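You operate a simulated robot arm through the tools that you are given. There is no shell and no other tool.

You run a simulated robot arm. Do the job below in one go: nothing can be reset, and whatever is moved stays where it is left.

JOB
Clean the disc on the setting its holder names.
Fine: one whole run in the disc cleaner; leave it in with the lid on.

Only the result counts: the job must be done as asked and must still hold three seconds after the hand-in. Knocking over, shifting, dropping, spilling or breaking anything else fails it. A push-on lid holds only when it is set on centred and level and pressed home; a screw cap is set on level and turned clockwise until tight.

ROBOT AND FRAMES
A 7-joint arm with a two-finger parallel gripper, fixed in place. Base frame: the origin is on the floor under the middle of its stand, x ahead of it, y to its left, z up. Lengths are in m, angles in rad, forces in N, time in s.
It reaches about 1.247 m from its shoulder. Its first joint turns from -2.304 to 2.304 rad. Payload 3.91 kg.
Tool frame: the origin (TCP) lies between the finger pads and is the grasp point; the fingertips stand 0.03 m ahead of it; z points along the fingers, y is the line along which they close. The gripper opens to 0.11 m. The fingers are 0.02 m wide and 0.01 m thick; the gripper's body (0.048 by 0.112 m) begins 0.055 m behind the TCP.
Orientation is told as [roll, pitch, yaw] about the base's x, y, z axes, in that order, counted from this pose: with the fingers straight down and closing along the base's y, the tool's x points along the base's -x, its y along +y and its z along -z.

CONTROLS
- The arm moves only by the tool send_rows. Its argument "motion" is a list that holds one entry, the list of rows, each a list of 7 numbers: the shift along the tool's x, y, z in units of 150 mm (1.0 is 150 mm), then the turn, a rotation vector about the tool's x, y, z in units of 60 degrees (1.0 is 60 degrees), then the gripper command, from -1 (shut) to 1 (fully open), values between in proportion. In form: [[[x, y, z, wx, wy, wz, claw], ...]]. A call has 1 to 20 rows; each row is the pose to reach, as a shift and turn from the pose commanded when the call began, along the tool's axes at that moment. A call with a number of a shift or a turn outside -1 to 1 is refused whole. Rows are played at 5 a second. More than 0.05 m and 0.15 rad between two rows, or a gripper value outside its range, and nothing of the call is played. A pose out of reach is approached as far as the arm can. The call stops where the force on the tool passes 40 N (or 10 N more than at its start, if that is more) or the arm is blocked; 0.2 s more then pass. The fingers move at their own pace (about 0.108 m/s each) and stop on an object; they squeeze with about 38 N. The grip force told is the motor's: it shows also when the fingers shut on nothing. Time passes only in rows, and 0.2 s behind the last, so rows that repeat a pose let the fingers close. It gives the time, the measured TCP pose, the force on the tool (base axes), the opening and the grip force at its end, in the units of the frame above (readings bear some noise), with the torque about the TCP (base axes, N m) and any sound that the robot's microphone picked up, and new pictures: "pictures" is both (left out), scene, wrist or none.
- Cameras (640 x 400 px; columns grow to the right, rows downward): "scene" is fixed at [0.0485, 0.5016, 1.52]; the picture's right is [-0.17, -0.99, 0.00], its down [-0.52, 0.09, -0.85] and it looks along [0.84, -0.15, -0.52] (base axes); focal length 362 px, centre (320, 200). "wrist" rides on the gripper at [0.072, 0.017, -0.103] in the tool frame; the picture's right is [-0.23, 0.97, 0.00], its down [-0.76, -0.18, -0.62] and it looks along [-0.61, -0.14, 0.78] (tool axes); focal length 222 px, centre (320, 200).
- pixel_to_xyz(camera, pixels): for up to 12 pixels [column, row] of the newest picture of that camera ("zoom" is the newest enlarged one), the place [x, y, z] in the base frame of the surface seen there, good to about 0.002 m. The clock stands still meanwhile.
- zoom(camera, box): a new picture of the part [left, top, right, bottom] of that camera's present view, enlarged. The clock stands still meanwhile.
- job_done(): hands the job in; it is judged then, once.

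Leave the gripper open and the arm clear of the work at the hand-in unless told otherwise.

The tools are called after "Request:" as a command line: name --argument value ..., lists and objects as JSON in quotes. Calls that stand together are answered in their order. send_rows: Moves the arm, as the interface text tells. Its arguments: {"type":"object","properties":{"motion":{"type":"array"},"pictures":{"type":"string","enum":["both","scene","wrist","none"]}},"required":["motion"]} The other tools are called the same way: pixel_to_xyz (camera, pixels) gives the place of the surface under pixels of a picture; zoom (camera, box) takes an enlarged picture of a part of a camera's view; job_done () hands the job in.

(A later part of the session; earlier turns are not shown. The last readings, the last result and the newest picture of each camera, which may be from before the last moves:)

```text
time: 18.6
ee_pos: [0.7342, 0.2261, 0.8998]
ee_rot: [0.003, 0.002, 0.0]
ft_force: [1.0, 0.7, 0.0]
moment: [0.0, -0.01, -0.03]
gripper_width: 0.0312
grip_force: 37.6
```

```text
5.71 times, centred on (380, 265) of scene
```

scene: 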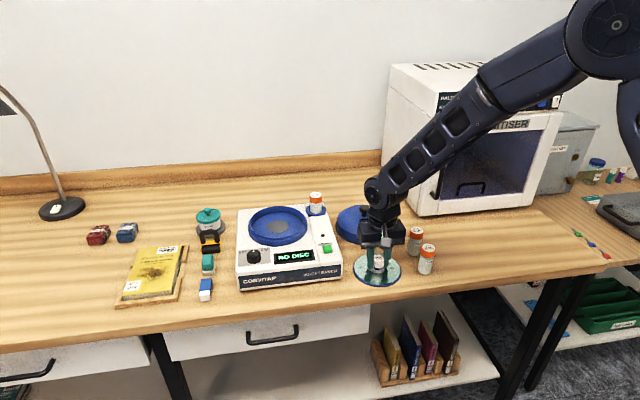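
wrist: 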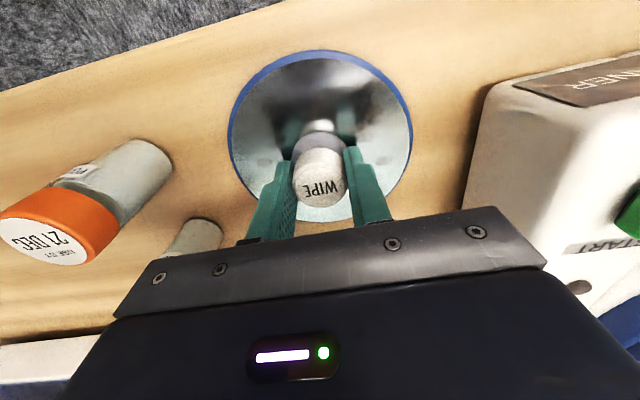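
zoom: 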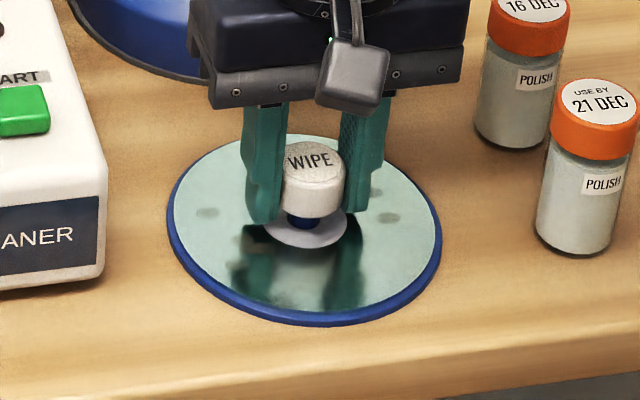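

The knob is gripped (0.031 m). I'll lift by about 1.5 cm and check what comes with it.

Request:
send_rows --motion '[[[0, 0, -0.03, 0, 0, 0, -1], [0, 0, -0.06, 0, 0, 0, -1], [0, 0, -0.12, 0, 0, 0, -1]]]'

Request:
zoom --camera "scene" --box '[340, 230, 420, 300]'

```text
time: 19.4
ee_pos: [0.7347, 0.2261, 0.9187]
ee_rot: [0.001, 0.0, 0.0]
ft_force: [-0.4, -0.4, -1.1]
moment: [-0.03, -0.01, 0.01]
gripper_width: 0.0318
grip_force: 38.1
```

scene: 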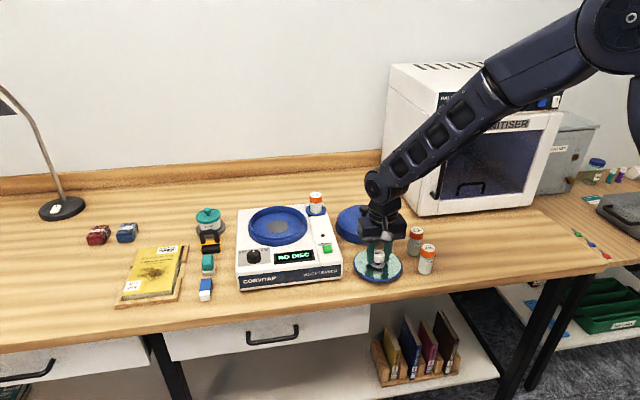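
wrist: 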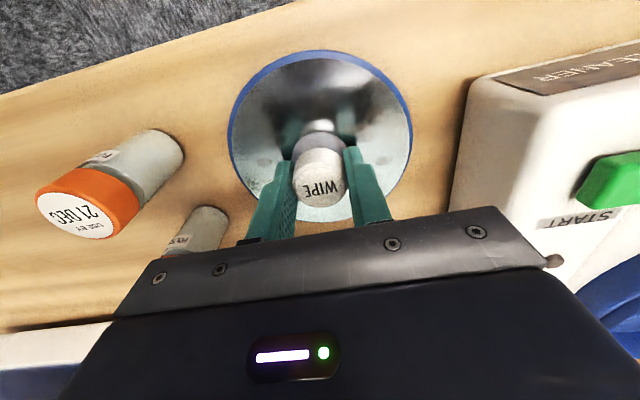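

```text
5.71 times, centred on (380, 265) of scene
```

zoom: 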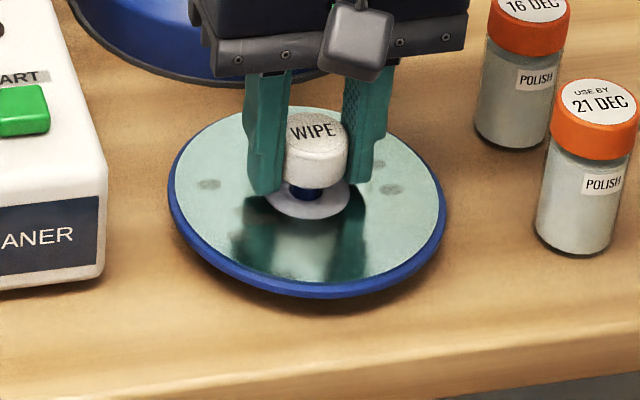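

The whole piece (disc, blue plate, knob) lifts together, level. I'll raise it well clear and carry it toward the bowl.

Request:
send_rows --motion '[[[0, 0, -0.3, 0, 0, 0, -1], [0, 0, -0.6, 0, 0, 0, -1], [0, 0, -0.9, 0, 0, 0, -1], [-0.1, 0.2, -0.9, 0, 0, 0, -1], [-0.2, 0.4, -0.9, 0, 0, 0, -1], [-0.3, 0.6, -0.9, 0, 0, 0, -1], [-0.4, 0.8, -0.9, 0, 0, 0, -1], [-0.5, 1.0, -0.9, 0, 0, 0, -1]]]' --pictures "scene"

Request:
send_rows --motion '[[[-0.1, 0.2, 0, 0, 0, 0, -1], [-0.2, 0.4, 0, 0, 0, 0, -1], [-0.3, 0.55, 0, 0, 0, 0, -1], [-0.353, 0.667, 0, 0, 0, 0, -1], [-0.353, 0.667, 0, 0, 0, 0, -1]]]'

Request:
zoom --camera "scene" --box '[230, 180, 330, 270]'

```text
time: 21.2
ee_pos: [0.8096, 0.3782, 1.054]
ee_rot: [0.0, 0.001, -0.002]
ft_force: [0.2, 0.4, -0.8]
moment: [0.05, -0.01, 0.0]
gripper_width: 0.0317
grip_force: 37.8
```

scene: 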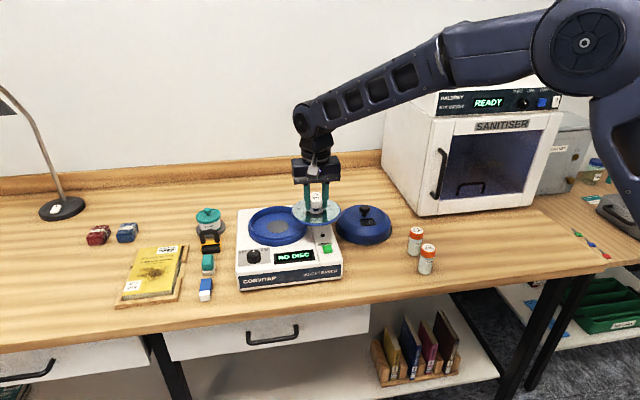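

```text
time: 22.4
ee_pos: [0.8621, 0.4776, 1.054]
ee_rot: [0.0, 0.0, 0.0]
ft_force: [-0.2, 0.2, -1.2]
moment: [0.0, 0.03, 0.01]
gripper_width: 0.0317
grip_force: 38.4
```

scene: 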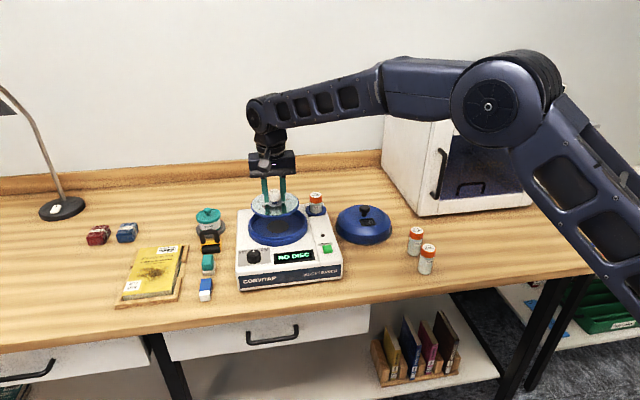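
wrist: 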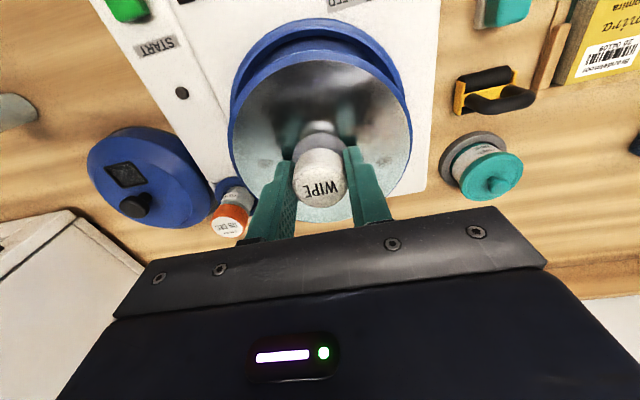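

```text
4.44 times, centred on (280, 225) of scene
```

zoom: 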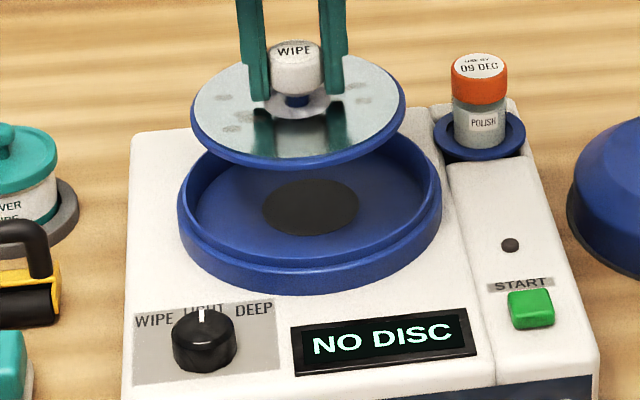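

The disc is above the bowl and level. I'll lower it to just above the bowl rim and check the centring.

Request:
send_rows --motion '[[[0, 0, 0.15, 0, 0, 0, -1], [0, 0, 0.28, 0, 0, 0, -1], [0, 0, 0.34, 0, 0, 0, -1], [0, 0, 0.34, 0, 0, 0, -1]]]'

Request:
zoom --camera "scene" --box '[235, 190, 325, 260]'

Request:
zoom --camera "wrist" --box '[210, 0, 430, 240]'

```text
time: 23.4
ee_pos: [0.8618, 0.4782, 1.0025]
ee_rot: [0.001, 0.0, 0.0]
ft_force: [-0.1, 0.5, -0.4]
moment: [0.0, -0.07, -0.03]
gripper_width: 0.0316
grip_force: 38.5
```

scene: 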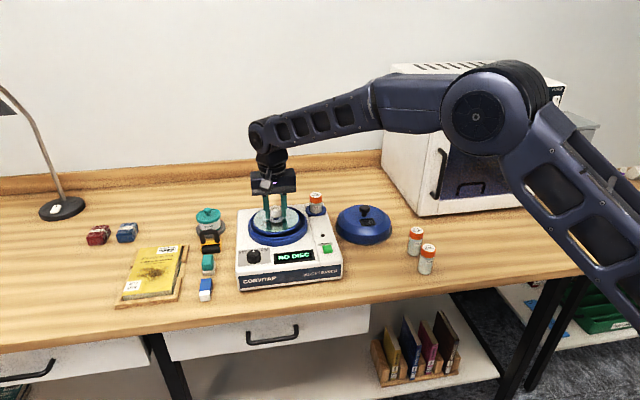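
wrist: 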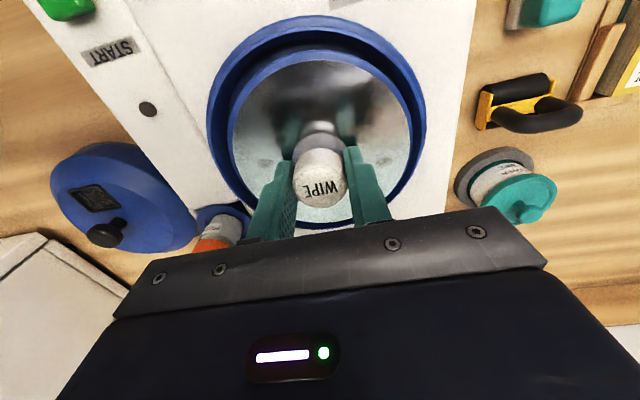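

```text
5.71 times, centred on (280, 225) of scene
```

zoom: 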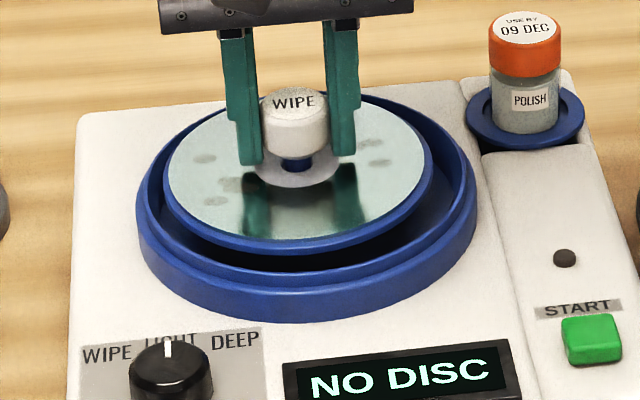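

```text
1.67 times, centred on (320, 120) of wrist
```

zoom: 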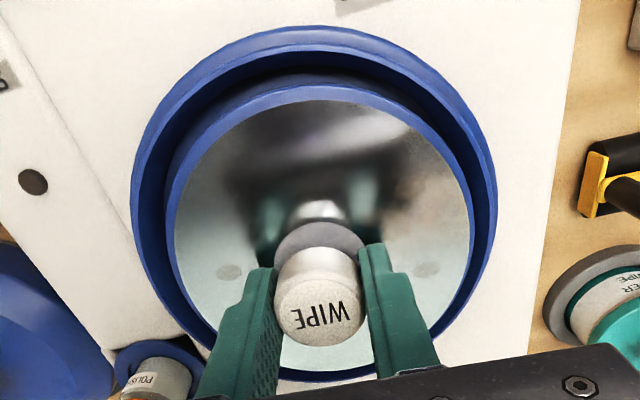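

The disc hovers just over the bowl. I'll measure disc edges and bowl rim edges from the wrist zoom to compare centres.

Request:
pixel_to_xyz --camera "zoom" --pixels '[[180, 210], [466, 220], [318, 104], [300, 366], [200, 150], [440, 150], [140, 190], [489, 190], [313, 36], [180, 90], [450, 95], [150, 255]]'

```text
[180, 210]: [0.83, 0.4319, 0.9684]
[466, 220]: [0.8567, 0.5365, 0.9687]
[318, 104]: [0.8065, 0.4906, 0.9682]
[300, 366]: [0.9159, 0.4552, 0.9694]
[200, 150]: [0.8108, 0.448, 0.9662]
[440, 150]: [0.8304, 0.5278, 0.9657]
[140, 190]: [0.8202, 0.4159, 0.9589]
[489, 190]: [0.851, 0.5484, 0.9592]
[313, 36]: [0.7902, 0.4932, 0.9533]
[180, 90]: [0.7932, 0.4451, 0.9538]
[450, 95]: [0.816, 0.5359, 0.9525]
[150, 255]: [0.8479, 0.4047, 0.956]
```

The disc and bowl are concentric to about 1–2 mm, with ~6 mm of play. I'll lower gently into the bowl, watching the force.

Request:
send_rows --motion '[[[-0.005, -0.006, 0.04, 0, 0, 0, -1], [-0.005, -0.006, 0.08, 0, 0, 0, -1], [-0.005, -0.006, 0.11, 0, 0, 0, -1], [-0.005, -0.006, 0.13, 0, 0, 0, -1], [-0.005, -0.006, 0.14, 0, 0, 0, -1]]]' --pictures "scene"

Request:
zoom --camera "scene" --box '[235, 190, 325, 260]'

```text
time: 24.6
ee_pos: [0.8638, 0.4772, 0.9823]
ee_rot: [0.001, 0.0, 0.001]
ft_force: [0.0, -0.4, -1.9]
moment: [0.01, 0.0, 0.0]
gripper_width: 0.0317
grip_force: 37.6
```

scene: 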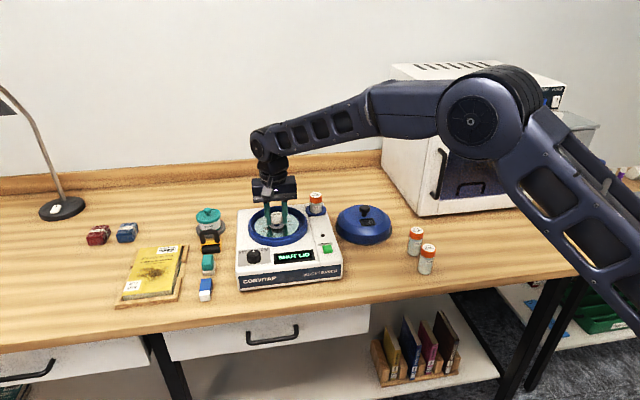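

```text
5.71 times, centred on (280, 225) of scene
```

zoom: 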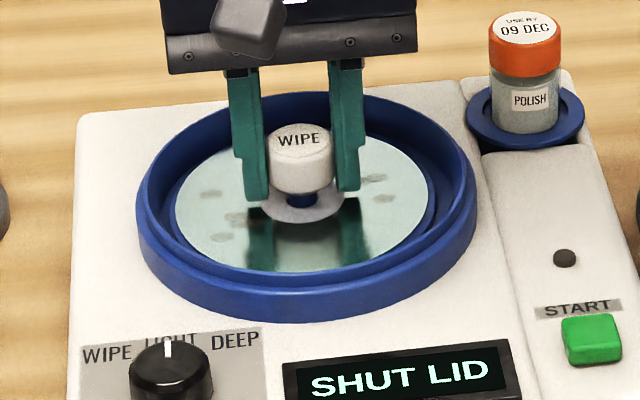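

The display now reads "SHUT LID" — the disc is detected. I'll lower the last millimetres until it rests.

Request:
send_rows --motion '[[[0, 0, 0.01, 0, 0, 0, -1], [0, 0, 0.016, 0, 0, 0, -1]]]' --pictures "none"

```text
time: 25.2
ee_pos: [0.8638, 0.4775, 0.9806]
ee_rot: [0.003, -0.002, -0.001]
ft_force: [-1.3, -1.5, 14.0]
moment: [-0.05, 0.38, 0.03]
gripper_width: 0.0313
grip_force: 38.2
```

It rests (14 N up). I'll ease off by 1 mm, open the fingers and rise.

Request:
send_rows --motion '[[[0, 0, -0.006, 0, 0, 0, -1], [0, 0, -0.006, 0, 0, 0, 0], [0, 0, -0.006, 0, 0, 0, 0], [0, 0, -0.006, 0, 0, 0, 0], [0, 0, -0.1, 0, 0, 0, 0], [0, 0, -0.3, 0, 0, 0, 0], [0, 0, -0.6, 0, 0, 0, 0], [0, 0, -0.9, 0, 0, 0, 0]]]'

Request:
zoom --camera "scene" --box '[230, 190, 350, 290]'

```text
time: 27.0
ee_pos: [0.863, 0.4771, 1.114]
ee_rot: [-0.001, 0.001, 0.0]
ft_force: [0.3, -0.1, -0.6]
moment: [0.0, -0.02, 0.0]
gripper_width: 0.0549
grip_force: 0.1
```

scene: 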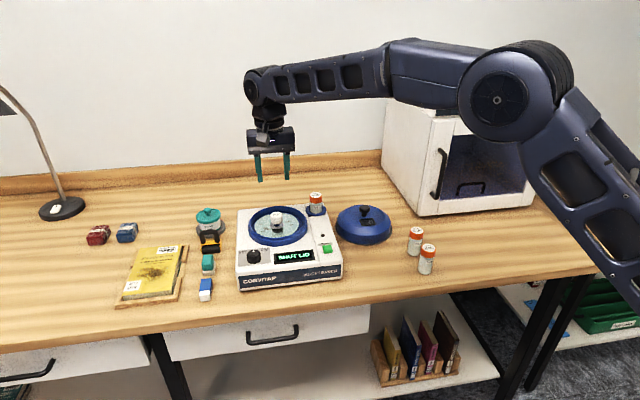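
wrist: 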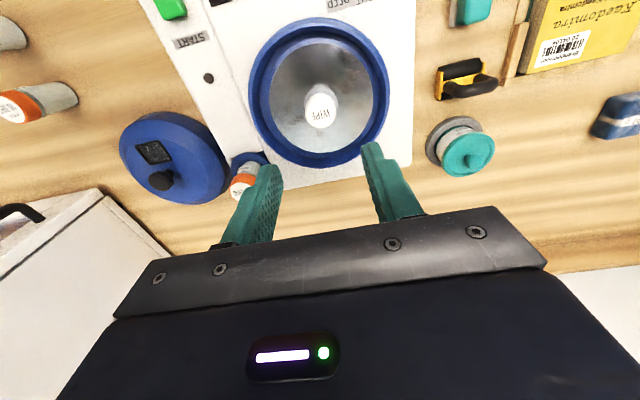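

```text
4.00 times, centred on (290, 240) of scene
```

zoom: 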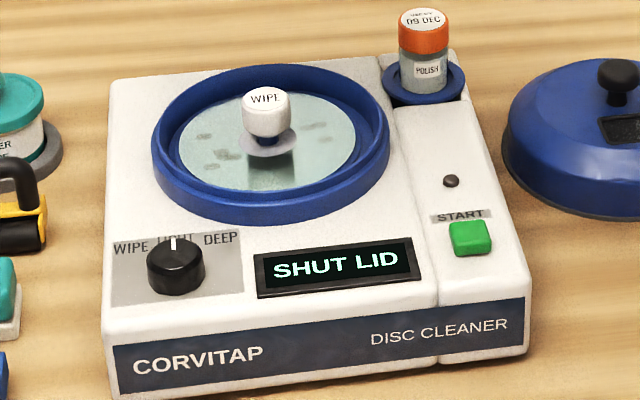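

The disc sits flat in the bowl and the display reads "SHUT LID". Now I'll fetch the lid: move back over the mat along the reverse path.

Request:
send_rows --motion '[[[-0.05, -0.25, 0, 0, 0, 0, 0], [-0.1, -0.5, 0, 0, 0, 0, 0], [-0.15, -0.75, 0, 0, 0, 0, 0], [-0.2, -1.0, 0, 0, 0, 0, 0]]]' --pictures "none"

Request:
send_rows --motion '[[[-0.05, -0.25, 0, 0, 0, 0, 0], [-0.1, -0.5, 0, 0, 0, 0, 0], [-0.155, -0.758, 0, 0, 0, 0, 0], [-0.155, -0.758, 0.3, 0, 0, 0, 0], [-0.155, -0.758, 0.6, 0, 0, 0, 0], [-0.155, -0.758, 0.8, 0, 0, 0, 0], [-0.155, -0.758, 0.8, 0, 0, 0, 0]]]'

Request:
zoom --camera "wrist" --box '[220, 60, 420, 240]'

```text
time: 28.0
ee_pos: [0.8946, 0.3269, 1.1137]
ee_rot: [0.001, -0.001, 0.0]
ft_force: [0.2, -0.4, 0.4]
moment: [-0.05, -0.02, -0.01]
gripper_width: 0.0549
grip_force: 0.1
```

```text
time: 29.6
ee_pos: [0.9166, 0.2115, 0.9936]
ee_rot: [0.0, 0.0, 0.001]
ft_force: [-0.6, -1.0, 0.0]
moment: [0.01, 0.0, 0.0]
gripper_width: 0.0549
grip_force: 0.0
```

scene: 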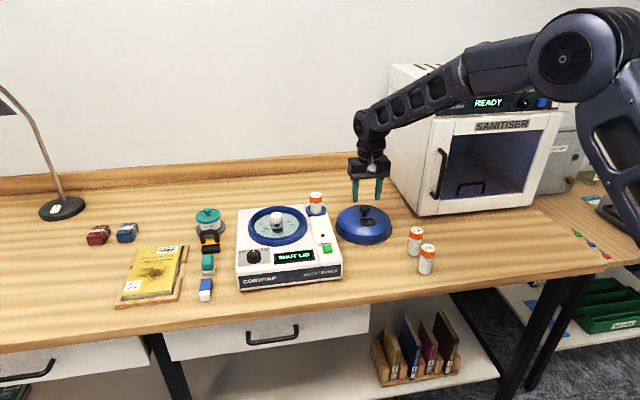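
wrist: 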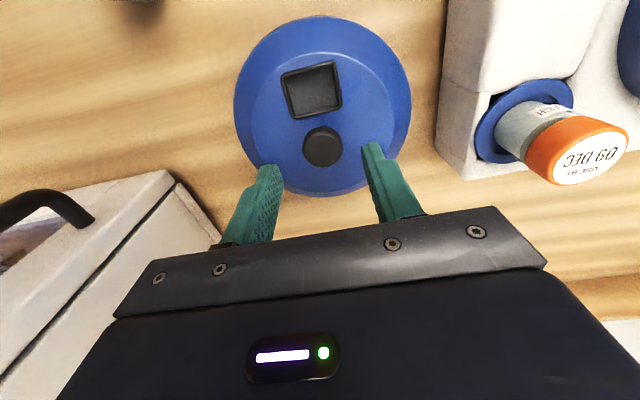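

```text
2.22 times, centred on (320, 150) of wrist
```

zoom: 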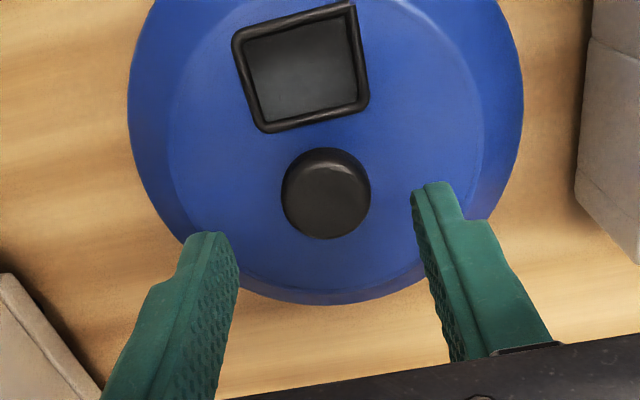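

The lid knob is between the fingers. I'll lower to the former grip height and close.

Request:
send_rows --motion '[[[0, 0, 0.15, 0, 0, 0, 0], [0, 0, 0.28, 0, 0, 0, 0], [0, 0, 0.325, 0, 0, 0, 0], [0, 0, 0.325, 0, 0, 0, -1], [0, 0, 0.325, 0, 0, 0, -1], [0, 0, 0.325, 0, 0, 0, -1]]]' --pictures "wrist"

```text
time: 31.0
ee_pos: [0.9147, 0.2124, 0.9456]
ee_rot: [0.0, 0.0, -0.001]
ft_force: [-0.3, 0.7, 0.0]
moment: [0.01, 0.0, 0.03]
gripper_width: 0.0304
grip_force: 38.1
```

wrist: 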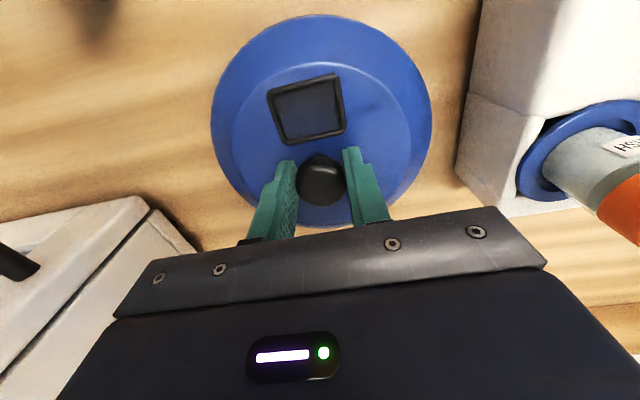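

The lid knob is gripped. I'll lift straight up.

Request:
send_rows --motion '[[[0, 0, -0.1, 0, 0, 0, -1], [0, 0, -0.35, 0, 0, 0, -1], [0, 0, -0.65, 0, 0, 0, -1], [0, 0, -0.95, 0, 0, 0, -1], [0, 0, -1.0, 0, 0, 0, -1]]]' --pictures "none"

Request:
send_rows --motion '[[[0, 0, -0.25, 0, 0, 0, -1], [0.04, 0.25, -0.25, 0, 0, 0, -1], [0.09, 0.5, -0.25, 0, 0, 0, -1], [0.14, 0.75, -0.25, 0, 0, 0, -1], [0.2, 1.0, -0.25, 0, 0, 0, -1]]]' --pictures "none"

Request:
send_rows --motion '[[[0.05, 0.25, 0, 0, 0, 0, -1], [0.1, 0.5, 0, 0, 0, 0, -1], [0.172, 0.76, 0, 0, 0, 0, -1], [0.172, 0.76, 0, 0, 0, 0, -1]]]'

Request:
zoom --camera "scene" --box '[230, 150, 350, 270]'

```text
time: 32.2
ee_pos: [0.9177, 0.2125, 1.0955]
ee_rot: [0.001, -0.002, 0.001]
ft_force: [-0.1, -0.3, -1.2]
moment: [0.01, 0.02, -0.04]
gripper_width: 0.0305
grip_force: 37.9
```

```text
time: 33.4
ee_pos: [0.887, 0.3617, 1.1318]
ee_rot: [0.001, -0.001, 0.001]
ft_force: [0.2, -0.8, -1.2]
moment: [0.05, 0.03, -0.01]
gripper_width: 0.0304
grip_force: 37.8
```

```text
time: 34.4
ee_pos: [0.8608, 0.4764, 1.1324]
ee_rot: [0.0, -0.001, -0.001]
ft_force: [0.3, 0.1, -1.1]
moment: [-0.02, -0.02, 0.0]
gripper_width: 0.0305
grip_force: 37.6
```

scene: 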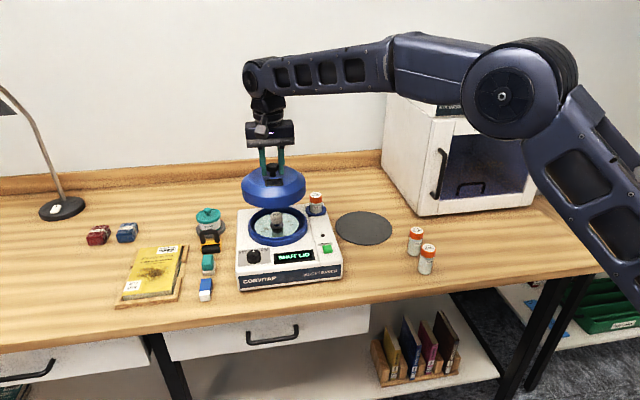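
wrist: 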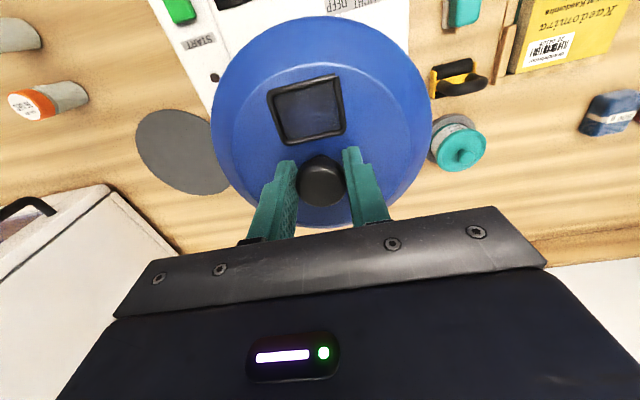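

```text
3.33 times, centred on (290, 210) of scene
```

zoom: 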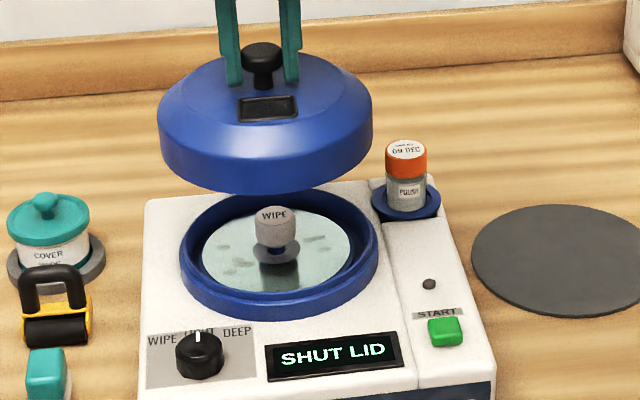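

The lid is commanded exactly above its original spot. I'll lower it to about 1 cm above the rim and check.

Request:
send_rows --motion '[[[0, 0, 0.2, 0, 0, 0, -1], [0, 0, 0.4, 0, 0, 0, -1], [0, 0, 0.52, 0, 0, 0, -1], [0, 0, 0.58, 0, 0, 0, -1], [0, 0, 0.58, 0, 0, 0, -1]]]' --pictures "scene"

Request:
zoom --camera "scene" --box '[235, 190, 325, 260]'

```text
time: 35.6
ee_pos: [0.8615, 0.4778, 1.0451]
ee_rot: [0.001, 0.0, 0.0]
ft_force: [0.2, 0.6, -1.0]
moment: [0.03, 0.0, 0.0]
gripper_width: 0.0308
grip_force: 38.0
```

scene: 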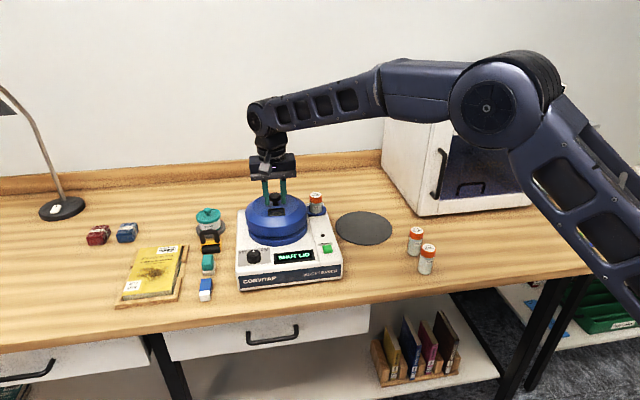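

```text
5.71 times, centred on (280, 225) of scene
```

zoom: 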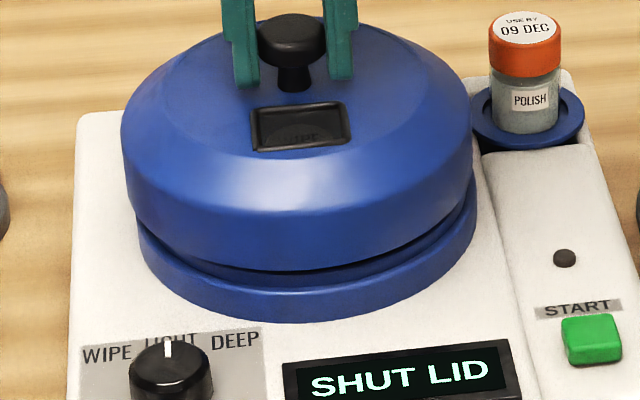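

The lid looks concentric over the bowl, about 1 cm up. I'll lower in small steps and press, watching for the snap.

Request:
send_rows --motion '[[[0, 0, 0.04, 0, 0, 0, -1], [0, 0, 0.07, 0, 0, 0, -1], [0, 0, 0.085, 0, 0, 0, -1], [0, 0, 0.095, 0, 0, 0, -1], [0, 0, 0.1, 0, 0, 0, -1]]]' --pictures "none"

```text
time: 36.8
ee_pos: [0.8626, 0.4779, 1.0333]
ee_rot: [0.001, -0.002, 0.0]
ft_force: [4.4, 1.4, 12.7]
moment: [0.0, 0.17, 0.0]
gripper_width: 0.0304
grip_force: 38.3
```

Contact with 13 N at about the original closed height. I'll press a bit more in small steps to snap it home.

Request:
send_rows --motion '[[[0, 0, 0.006, 0, 0, 0, -1], [0, 0, 0.012, 0, 0, 0, -1], [0, 0, 0.018, 0, 0, 0, -1]]]' --pictures "scene"

Request:
zoom --camera "scene" --box '[235, 190, 325, 280]'

```text
time: 37.5
ee_pos: [0.8625, 0.4775, 1.0325]
ee_rot: [0.003, -0.007, 0.0]
ft_force: [-4.9, -4.5, 4.8]
moment: [-0.07, 0.1, 0.0]
gripper_width: 0.0305
grip_force: 38.4
stopped in row 3: the force on the tool passed its limit at 42 N (the readings are from after the stop); the commanded pose is now the measured one
```

scene: 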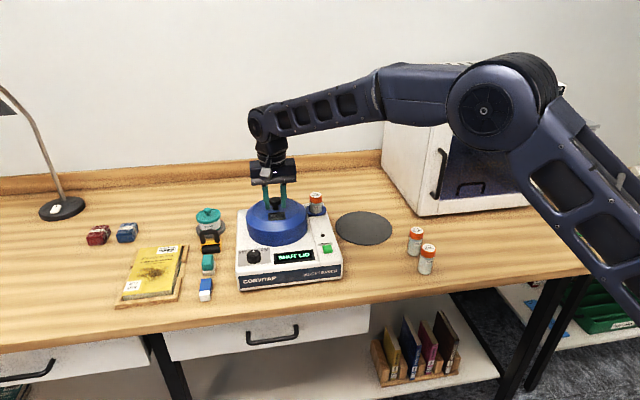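

```text
4.44 times, centred on (280, 235) of scene
```

zoom: 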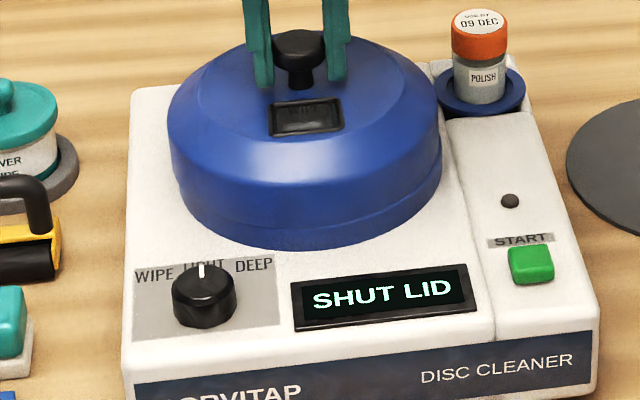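

The force limit tripped at 42 N, no snap was heard and the display still says "SHUT LID". I'll release the knob, rise a little, and inspect how the lid sits.

Request:
send_rows --motion '[[[0, 0, 0, 0, 0, 0, 0], [0, 0, 0, 0, 0, 0, 0], [0, 0, 0, 0, 0, 0, 0], [0, 0, -0.15, 0, 0, 0, 0], [0, 0, -0.4, 0, 0, 0, 0]]]'

Request:
zoom --camera "scene" --box '[235, 190, 325, 260]'

Request:
zoom --camera "wrist" --box '[210, 0, 430, 240]'

```text
time: 38.8
ee_pos: [0.8642, 0.4769, 1.0905]
ee_rot: [0.003, -0.002, 0.0]
ft_force: [0.3, 1.1, -0.6]
moment: [0.0, 0.0, -0.01]
gripper_width: 0.0549
grip_force: 0.0
heard: snap
```

scene: 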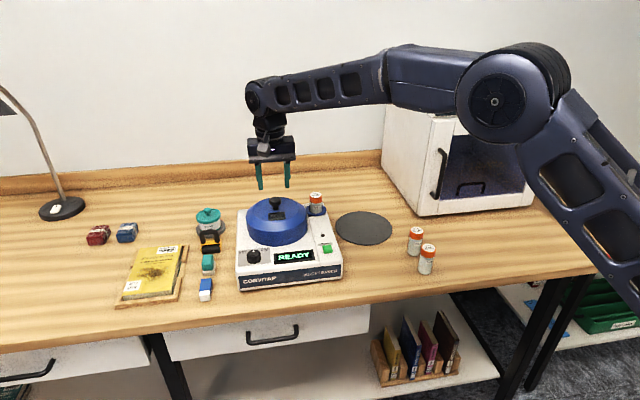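
wrist: 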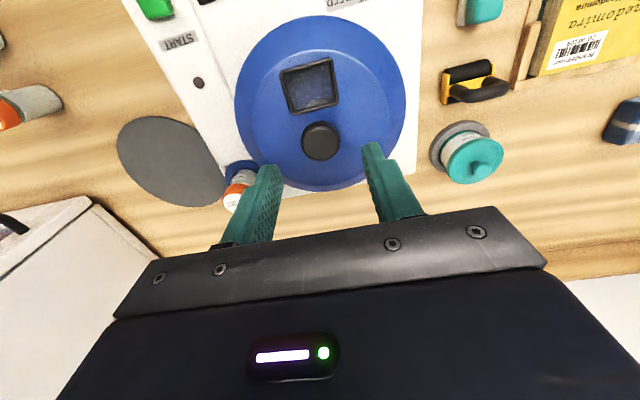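

```text
5.71 times, centred on (280, 225) of scene
```

zoom: 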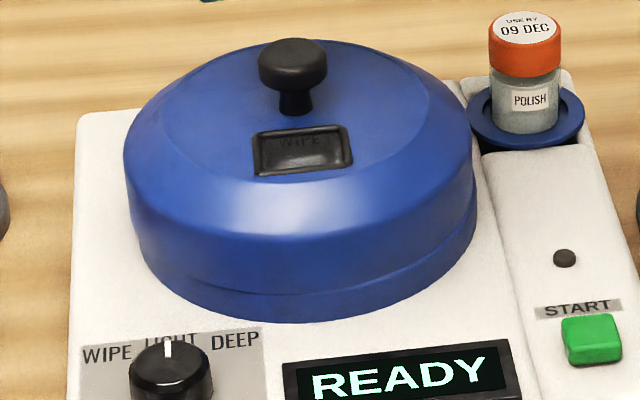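

```text
1.67 times, centred on (320, 120) of wrist
```

zoom: 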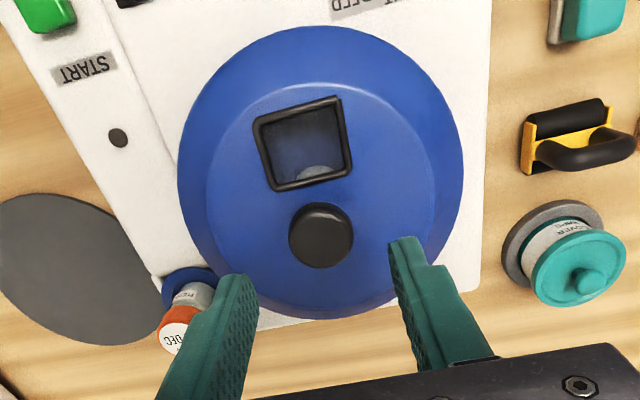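

A snap was heard and the display now reads "READY": the lid is on. Next is the dial, which points at LIGHT; it must go to WIPE on its left. I'll zoom in and measure dial, labels, display bezel and lid edges.

Request:
zoom --camera "scene" --box '[235, 235, 315, 285]'

Request:
pixel_to_xyz --camera "zoom" --pixels '[[145, 135], [145, 160], [100, 155], [205, 155], [150, 185], [62, 135], [150, 108], [240, 118], [310, 152], [314, 232], [25, 130], [280, 100]]'

```text
8.00 times, centred on (275, 260) of scene
```

zoom: 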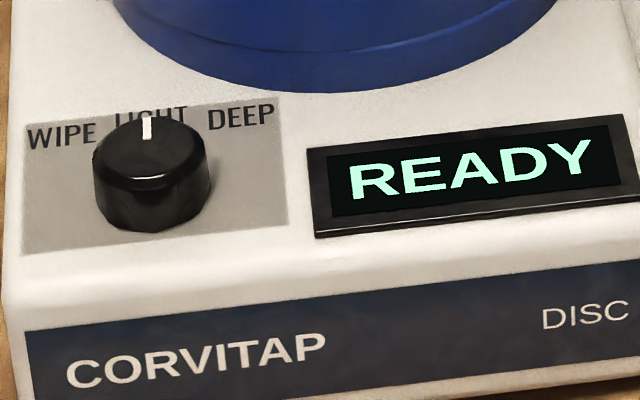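

```text
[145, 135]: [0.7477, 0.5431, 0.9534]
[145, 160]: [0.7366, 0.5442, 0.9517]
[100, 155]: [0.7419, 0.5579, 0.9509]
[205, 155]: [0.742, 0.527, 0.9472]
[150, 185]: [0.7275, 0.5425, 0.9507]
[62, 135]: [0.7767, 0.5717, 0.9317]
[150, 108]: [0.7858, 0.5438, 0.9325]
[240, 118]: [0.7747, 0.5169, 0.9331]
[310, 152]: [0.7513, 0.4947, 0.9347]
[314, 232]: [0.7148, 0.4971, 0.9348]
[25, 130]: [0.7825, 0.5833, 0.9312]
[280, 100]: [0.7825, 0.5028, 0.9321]
```

The dial centre is about (0.741, 0.543), top z≈0.952, ~33 mm wide. WIPE lies about 40° counterclockwise (seen from above) from LIGHT. I'll move above the dial and check with the wrist camera.

Request:
send_rows --motion '[[[0.2, 0.11, 0, 0, 0, 0, 0], [0.4, 0.22, 0, 0, 0, 0, 0], [0.6, 0.33, 0, 0, 0, 0, 0], [0.813, 0.44, 0, 0, 0, 0, 0], [0.813, 0.44, 0.2, 0, 0, 0, 0], [0.813, 0.44, 0.4, 0, 0, 0, 0], [0.813, 0.44, 0.4, 0, 0, 0, 0]]]'

Request:
zoom --camera "wrist" --box '[220, 60, 420, 240]'

```text
time: 40.4
ee_pos: [0.7407, 0.5442, 1.0306]
ee_rot: [0.003, -0.006, 0.0]
ft_force: [0.2, -0.1, 0.0]
moment: [0.02, 0.01, 0.02]
gripper_width: 0.055
grip_force: 0.0
```

scene: 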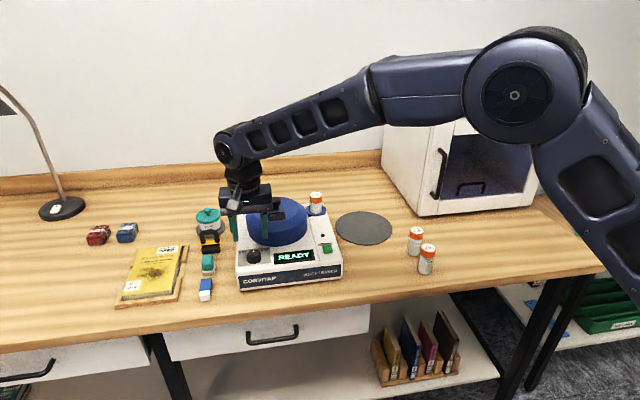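
wrist: 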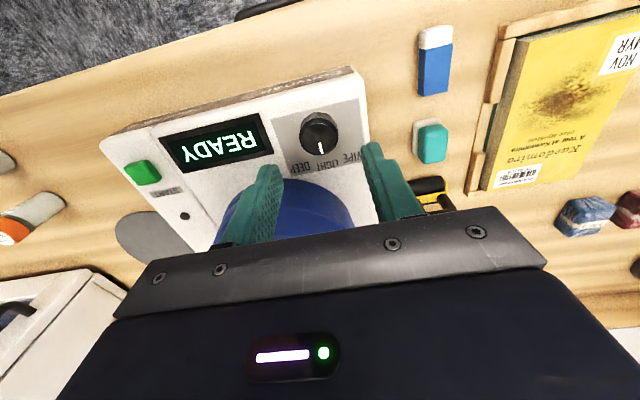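

```text
2.22 times, centred on (320, 150) of wrist
```

zoom: 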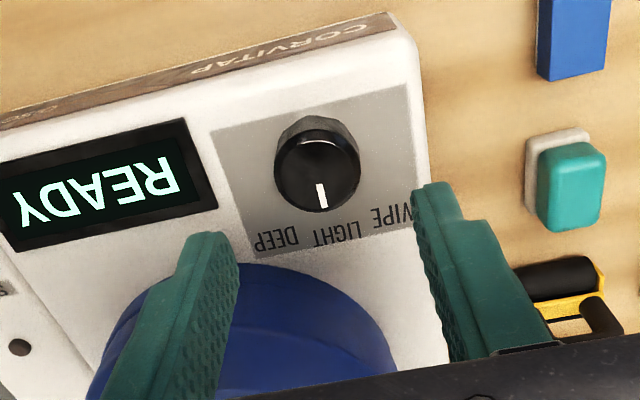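

The wrist view shows the dial with its white pointer at LIGHT. I'll measure the dial centre and labels from this view.

Request:
pixel_to_xyz --camera "zoom" --pixels '[[316, 172], [280, 175], [355, 172], [312, 140], [320, 208], [322, 195], [270, 242], [330, 232], [395, 218], [408, 90], [215, 130], [350, 245]]'

```text
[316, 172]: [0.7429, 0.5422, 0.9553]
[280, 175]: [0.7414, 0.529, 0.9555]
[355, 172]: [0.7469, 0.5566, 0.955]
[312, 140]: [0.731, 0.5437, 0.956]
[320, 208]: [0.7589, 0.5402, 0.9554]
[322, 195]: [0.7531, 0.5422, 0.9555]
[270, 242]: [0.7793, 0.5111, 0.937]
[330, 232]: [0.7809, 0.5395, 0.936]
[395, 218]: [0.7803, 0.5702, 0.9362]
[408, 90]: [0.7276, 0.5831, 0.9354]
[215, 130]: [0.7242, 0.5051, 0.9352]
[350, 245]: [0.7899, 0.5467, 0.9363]
```

The dial centre is (0.743, 0.5425). I'll lower so the fingertips are just above the panel around the dial and then close on it.

Request:
send_rows --motion '[[[-0.017, -0.005, 0.15, 0, 0, 0, 0], [-0.017, -0.005, 0.3, 0, 0, 0, 0], [-0.017, -0.005, 0.4, 0, 0, 0, 0], [-0.017, -0.005, 0.4, 0, 0, 0, 0]]]'

Request:
zoom --camera "scene" --box '[225, 215, 305, 285]'

Request:
zoom --camera "wrist" --box '[220, 60, 420, 240]'

```text
time: 41.4
ee_pos: [0.7441, 0.5429, 0.9713]
ee_rot: [0.003, -0.005, 0.0]
ft_force: [0.5, 0.0, -0.7]
moment: [-0.04, 0.0, 0.0]
gripper_width: 0.0546
grip_force: 0.1
```

scene: 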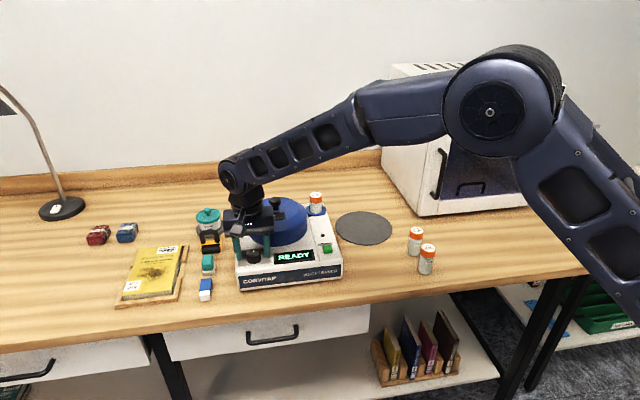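
wrist: 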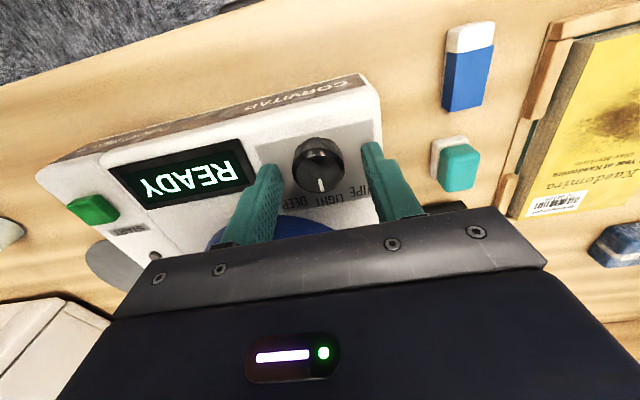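

```text
5.71 times, centred on (265, 250) of scene
```

zoom: 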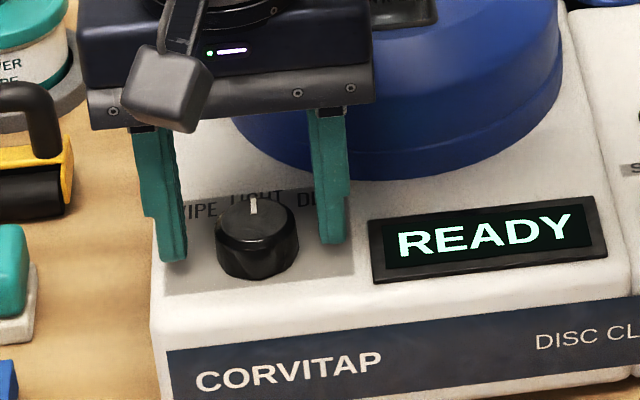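

```text
2.22 times, centred on (320, 150) of wrist
```

zoom: 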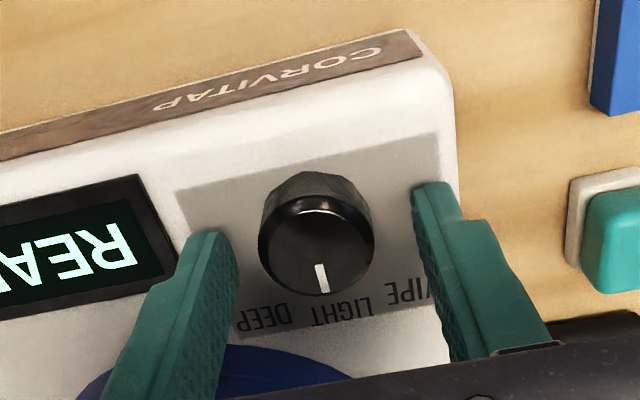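

The fingertips straddle the dial and are just above the panel. I'll check the dial centre once more from this closer view.

Request:
pixel_to_xyz --camera "zoom" --pixels '[[316, 240], [263, 245], [370, 240], [312, 200], [322, 288]]'

```text
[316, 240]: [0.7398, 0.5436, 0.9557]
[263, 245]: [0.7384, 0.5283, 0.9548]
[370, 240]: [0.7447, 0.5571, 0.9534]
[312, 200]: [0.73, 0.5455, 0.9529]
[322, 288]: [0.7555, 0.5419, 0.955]
```

The TCP is within about 1 mm of the dial centre. Closing on the dial now.

Request:
send_rows --motion '[[[0.005, 0, 0, 0, 0, 0, -0.3], [0.005, 0, 0, 0, 0, 0, -1], [0.005, 0, 0, 0, 0, 0, -1], [0.005, 0, 0, 0, 0, 0, -1]]]' --pictures "wrist"

```text
time: 42.4
ee_pos: [0.743, 0.541, 0.97]
ee_rot: [0.001, -0.004, 0.001]
ft_force: [-1.9, -14.3, -0.5]
moment: [-0.49, 0.14, -0.05]
gripper_width: 0.0331
grip_force: 45.3
```

wrist: 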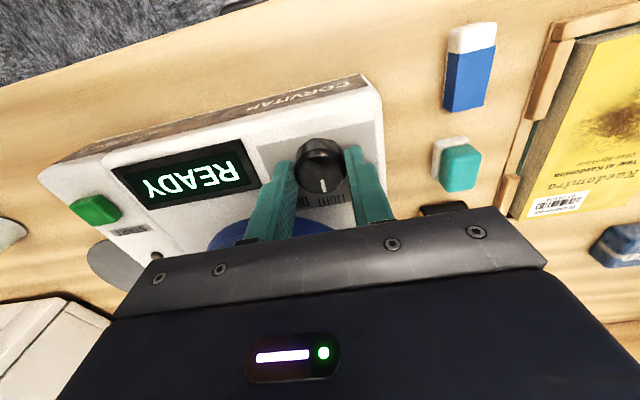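

A side force of −14 N in y shows the dial is about 2 mm further to −y than commanded. I'll shift the commanded pose −1.5 mm in y to relieve it.

Request:
send_rows --motion '[[[0, -0.006, 0, 0, 0, 0, -1], [0, -0.01, 0, 0, 0, 0, -1]]]' --pictures "none"

```text
time: 43.0
ee_pos: [0.744, 0.5418, 0.9716]
ee_rot: [0.005, -0.006, -0.001]
ft_force: [9.6, 0.0, -6.7]
moment: [0.11, -0.01, -0.01]
gripper_width: 0.0331
grip_force: 45.1
```

The y force is gone; I'll hold still once to read the forces again before turning.

Request:
send_rows --motion '[[[0, 0, 0, 0, 0, 0, -1], [0, 0, 0, 0, 0, 0, -1]]]' --pictures "none"

```text
time: 43.5
ee_pos: [0.7424, 0.5418, 0.9708]
ee_rot: [0.004, -0.004, 0.0]
ft_force: [12.9, 5.9, -9.0]
moment: [0.16, -0.87, -0.04]
gripper_width: 0.0334
grip_force: 44.5
```

There's a residual of ~13 N in x and −9 N in z, i.e. about 1 mm. I'll relieve that with a 1 mm shift.

Request:
send_rows --motion '[[[-0.006, 0.004, 0.005, 0, 0, 0, -1], [-0.006, 0.004, 0.005, 0, 0, 0, -1]]]' --pictures "none"

```text
time: 44.1
ee_pos: [0.7433, 0.5416, 0.9705]
ee_rot: [0.003, -0.002, 0.001]
ft_force: [-0.6, -5.1, 0.3]
moment: [-0.34, 0.26, -0.04]
gripper_width: 0.0333
grip_force: 45.4
```

Forces are now small. I'll turn the dial counterclockwise (negative about tool z) by about 40° in five steps and hold.

Request:
send_rows --motion '[[[0, 0, 0, 0, 0, -0.12, -1], [0, 0, 0, 0, 0, -0.25, -1], [0, 0, 0, 0, 0, -0.38, -1], [0, 0, 0, 0, 0, -0.51, -1], [0, 0, 0, 0, 0, -0.64, -1], [0, 0, 0, 0, 0, -0.68, -1], [0, 0, 0, 0, 0, -0.68, -1]]]'

Request:
zoom --camera "scene" --box '[225, 215, 345, 285]'

```text
time: 45.8
ee_pos: [0.7439, 0.5417, 0.9713]
ee_rot: [-0.001, -0.005, 0.71]
ft_force: [-8.2, -9.7, 1.4]
moment: [-0.21, 0.18, 0.02]
gripper_width: 0.033
grip_force: 45.1
```

scene: 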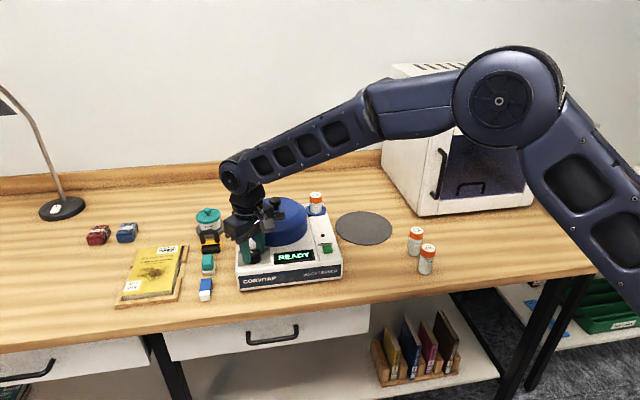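
wrist: 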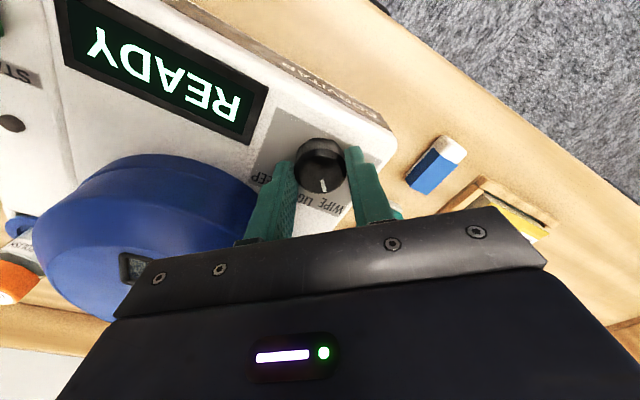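

```text
5.33 times, centred on (285, 250) of scene
```

zoom: 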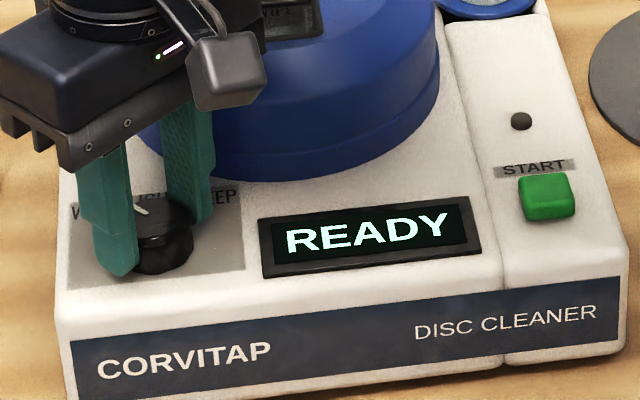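

The dial turned with the gripper by about 0.71 rad. I'll open, rise, and look at where the pointer stands.

Request:
send_rows --motion '[[[0, 0, 0, 0, 0, 0, 0], [0, 0, 0, 0, 0, 0, 0], [0, 0, -0.1, 0, 0, 0, 0], [0, 0, -0.3, 0, 0, 0, 0], [0, 0, -0.6, 0, 0, 0.1, 0], [0, 0, -0.9, 0, 0, 0.2, 0]]]'

Request:
zoom --camera "scene" --box '[235, 235, 315, 285]'

Request:
zoom --camera "wrist" --box '[220, 60, 420, 220]'

```text
time: 47.1
ee_pos: [0.7423, 0.5415, 1.1049]
ee_rot: [0.001, -0.004, 0.5]
ft_force: [0.7, 1.2, -0.7]
moment: [-0.03, 0.02, 0.02]
gripper_width: 0.055
grip_force: 0.1
```

scene: 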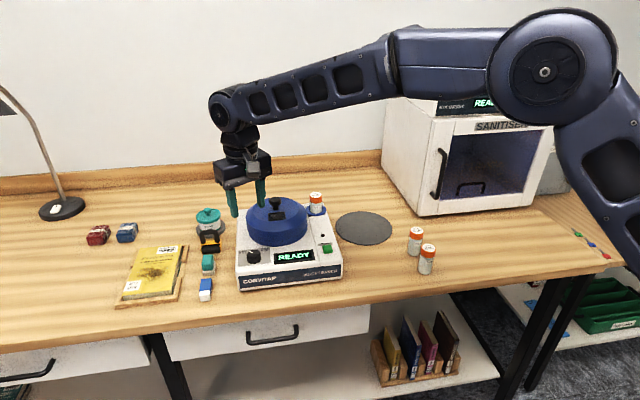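
wrist: 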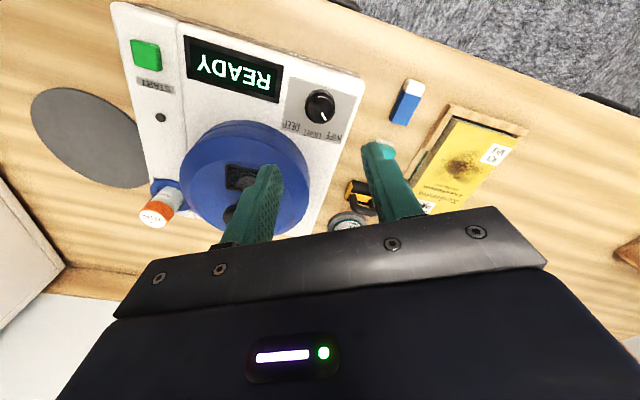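

```text
8.00 times, centred on (275, 260) of scene
```

zoom: 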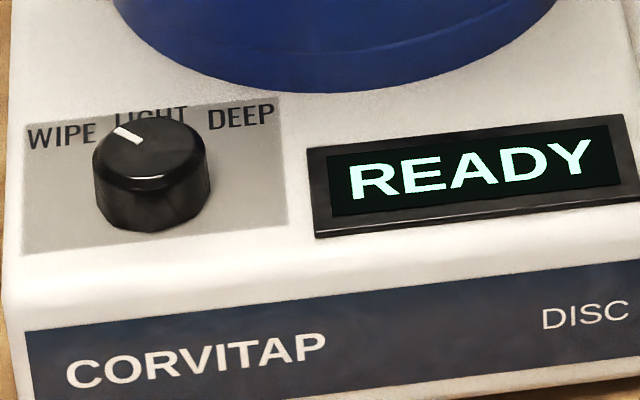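

```text
2.50 times, centred on (320, 140) of wrist
```

zoom: 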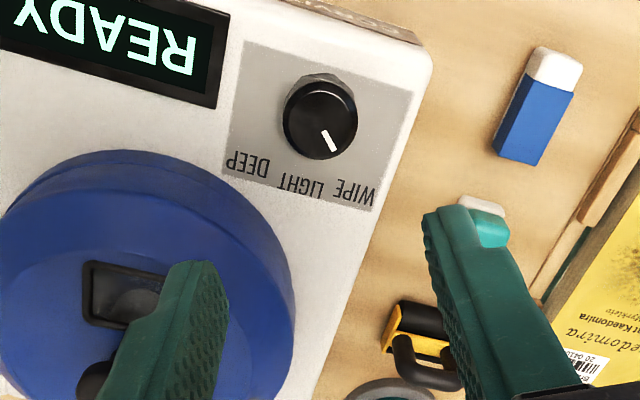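

The pointer now points toward WIPE. I'll measure its direction and the direction of the WIPE label's centre from the dial centre.

Request:
pixel_to_xyz --camera "zoom" --pixels '[[324, 132], [335, 150], [320, 118], [285, 115], [357, 122], [318, 82], [320, 156], [348, 192], [297, 184], [247, 164], [325, 189], [372, 196]]'

```text
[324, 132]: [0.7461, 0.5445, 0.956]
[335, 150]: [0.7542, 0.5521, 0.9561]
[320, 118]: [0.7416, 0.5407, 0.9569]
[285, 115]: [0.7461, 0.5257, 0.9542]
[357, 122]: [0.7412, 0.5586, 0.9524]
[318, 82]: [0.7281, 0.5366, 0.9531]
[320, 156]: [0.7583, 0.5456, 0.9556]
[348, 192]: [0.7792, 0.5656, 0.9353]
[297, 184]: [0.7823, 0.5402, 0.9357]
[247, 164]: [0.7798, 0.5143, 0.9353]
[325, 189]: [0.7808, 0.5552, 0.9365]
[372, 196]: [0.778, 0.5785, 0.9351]
```

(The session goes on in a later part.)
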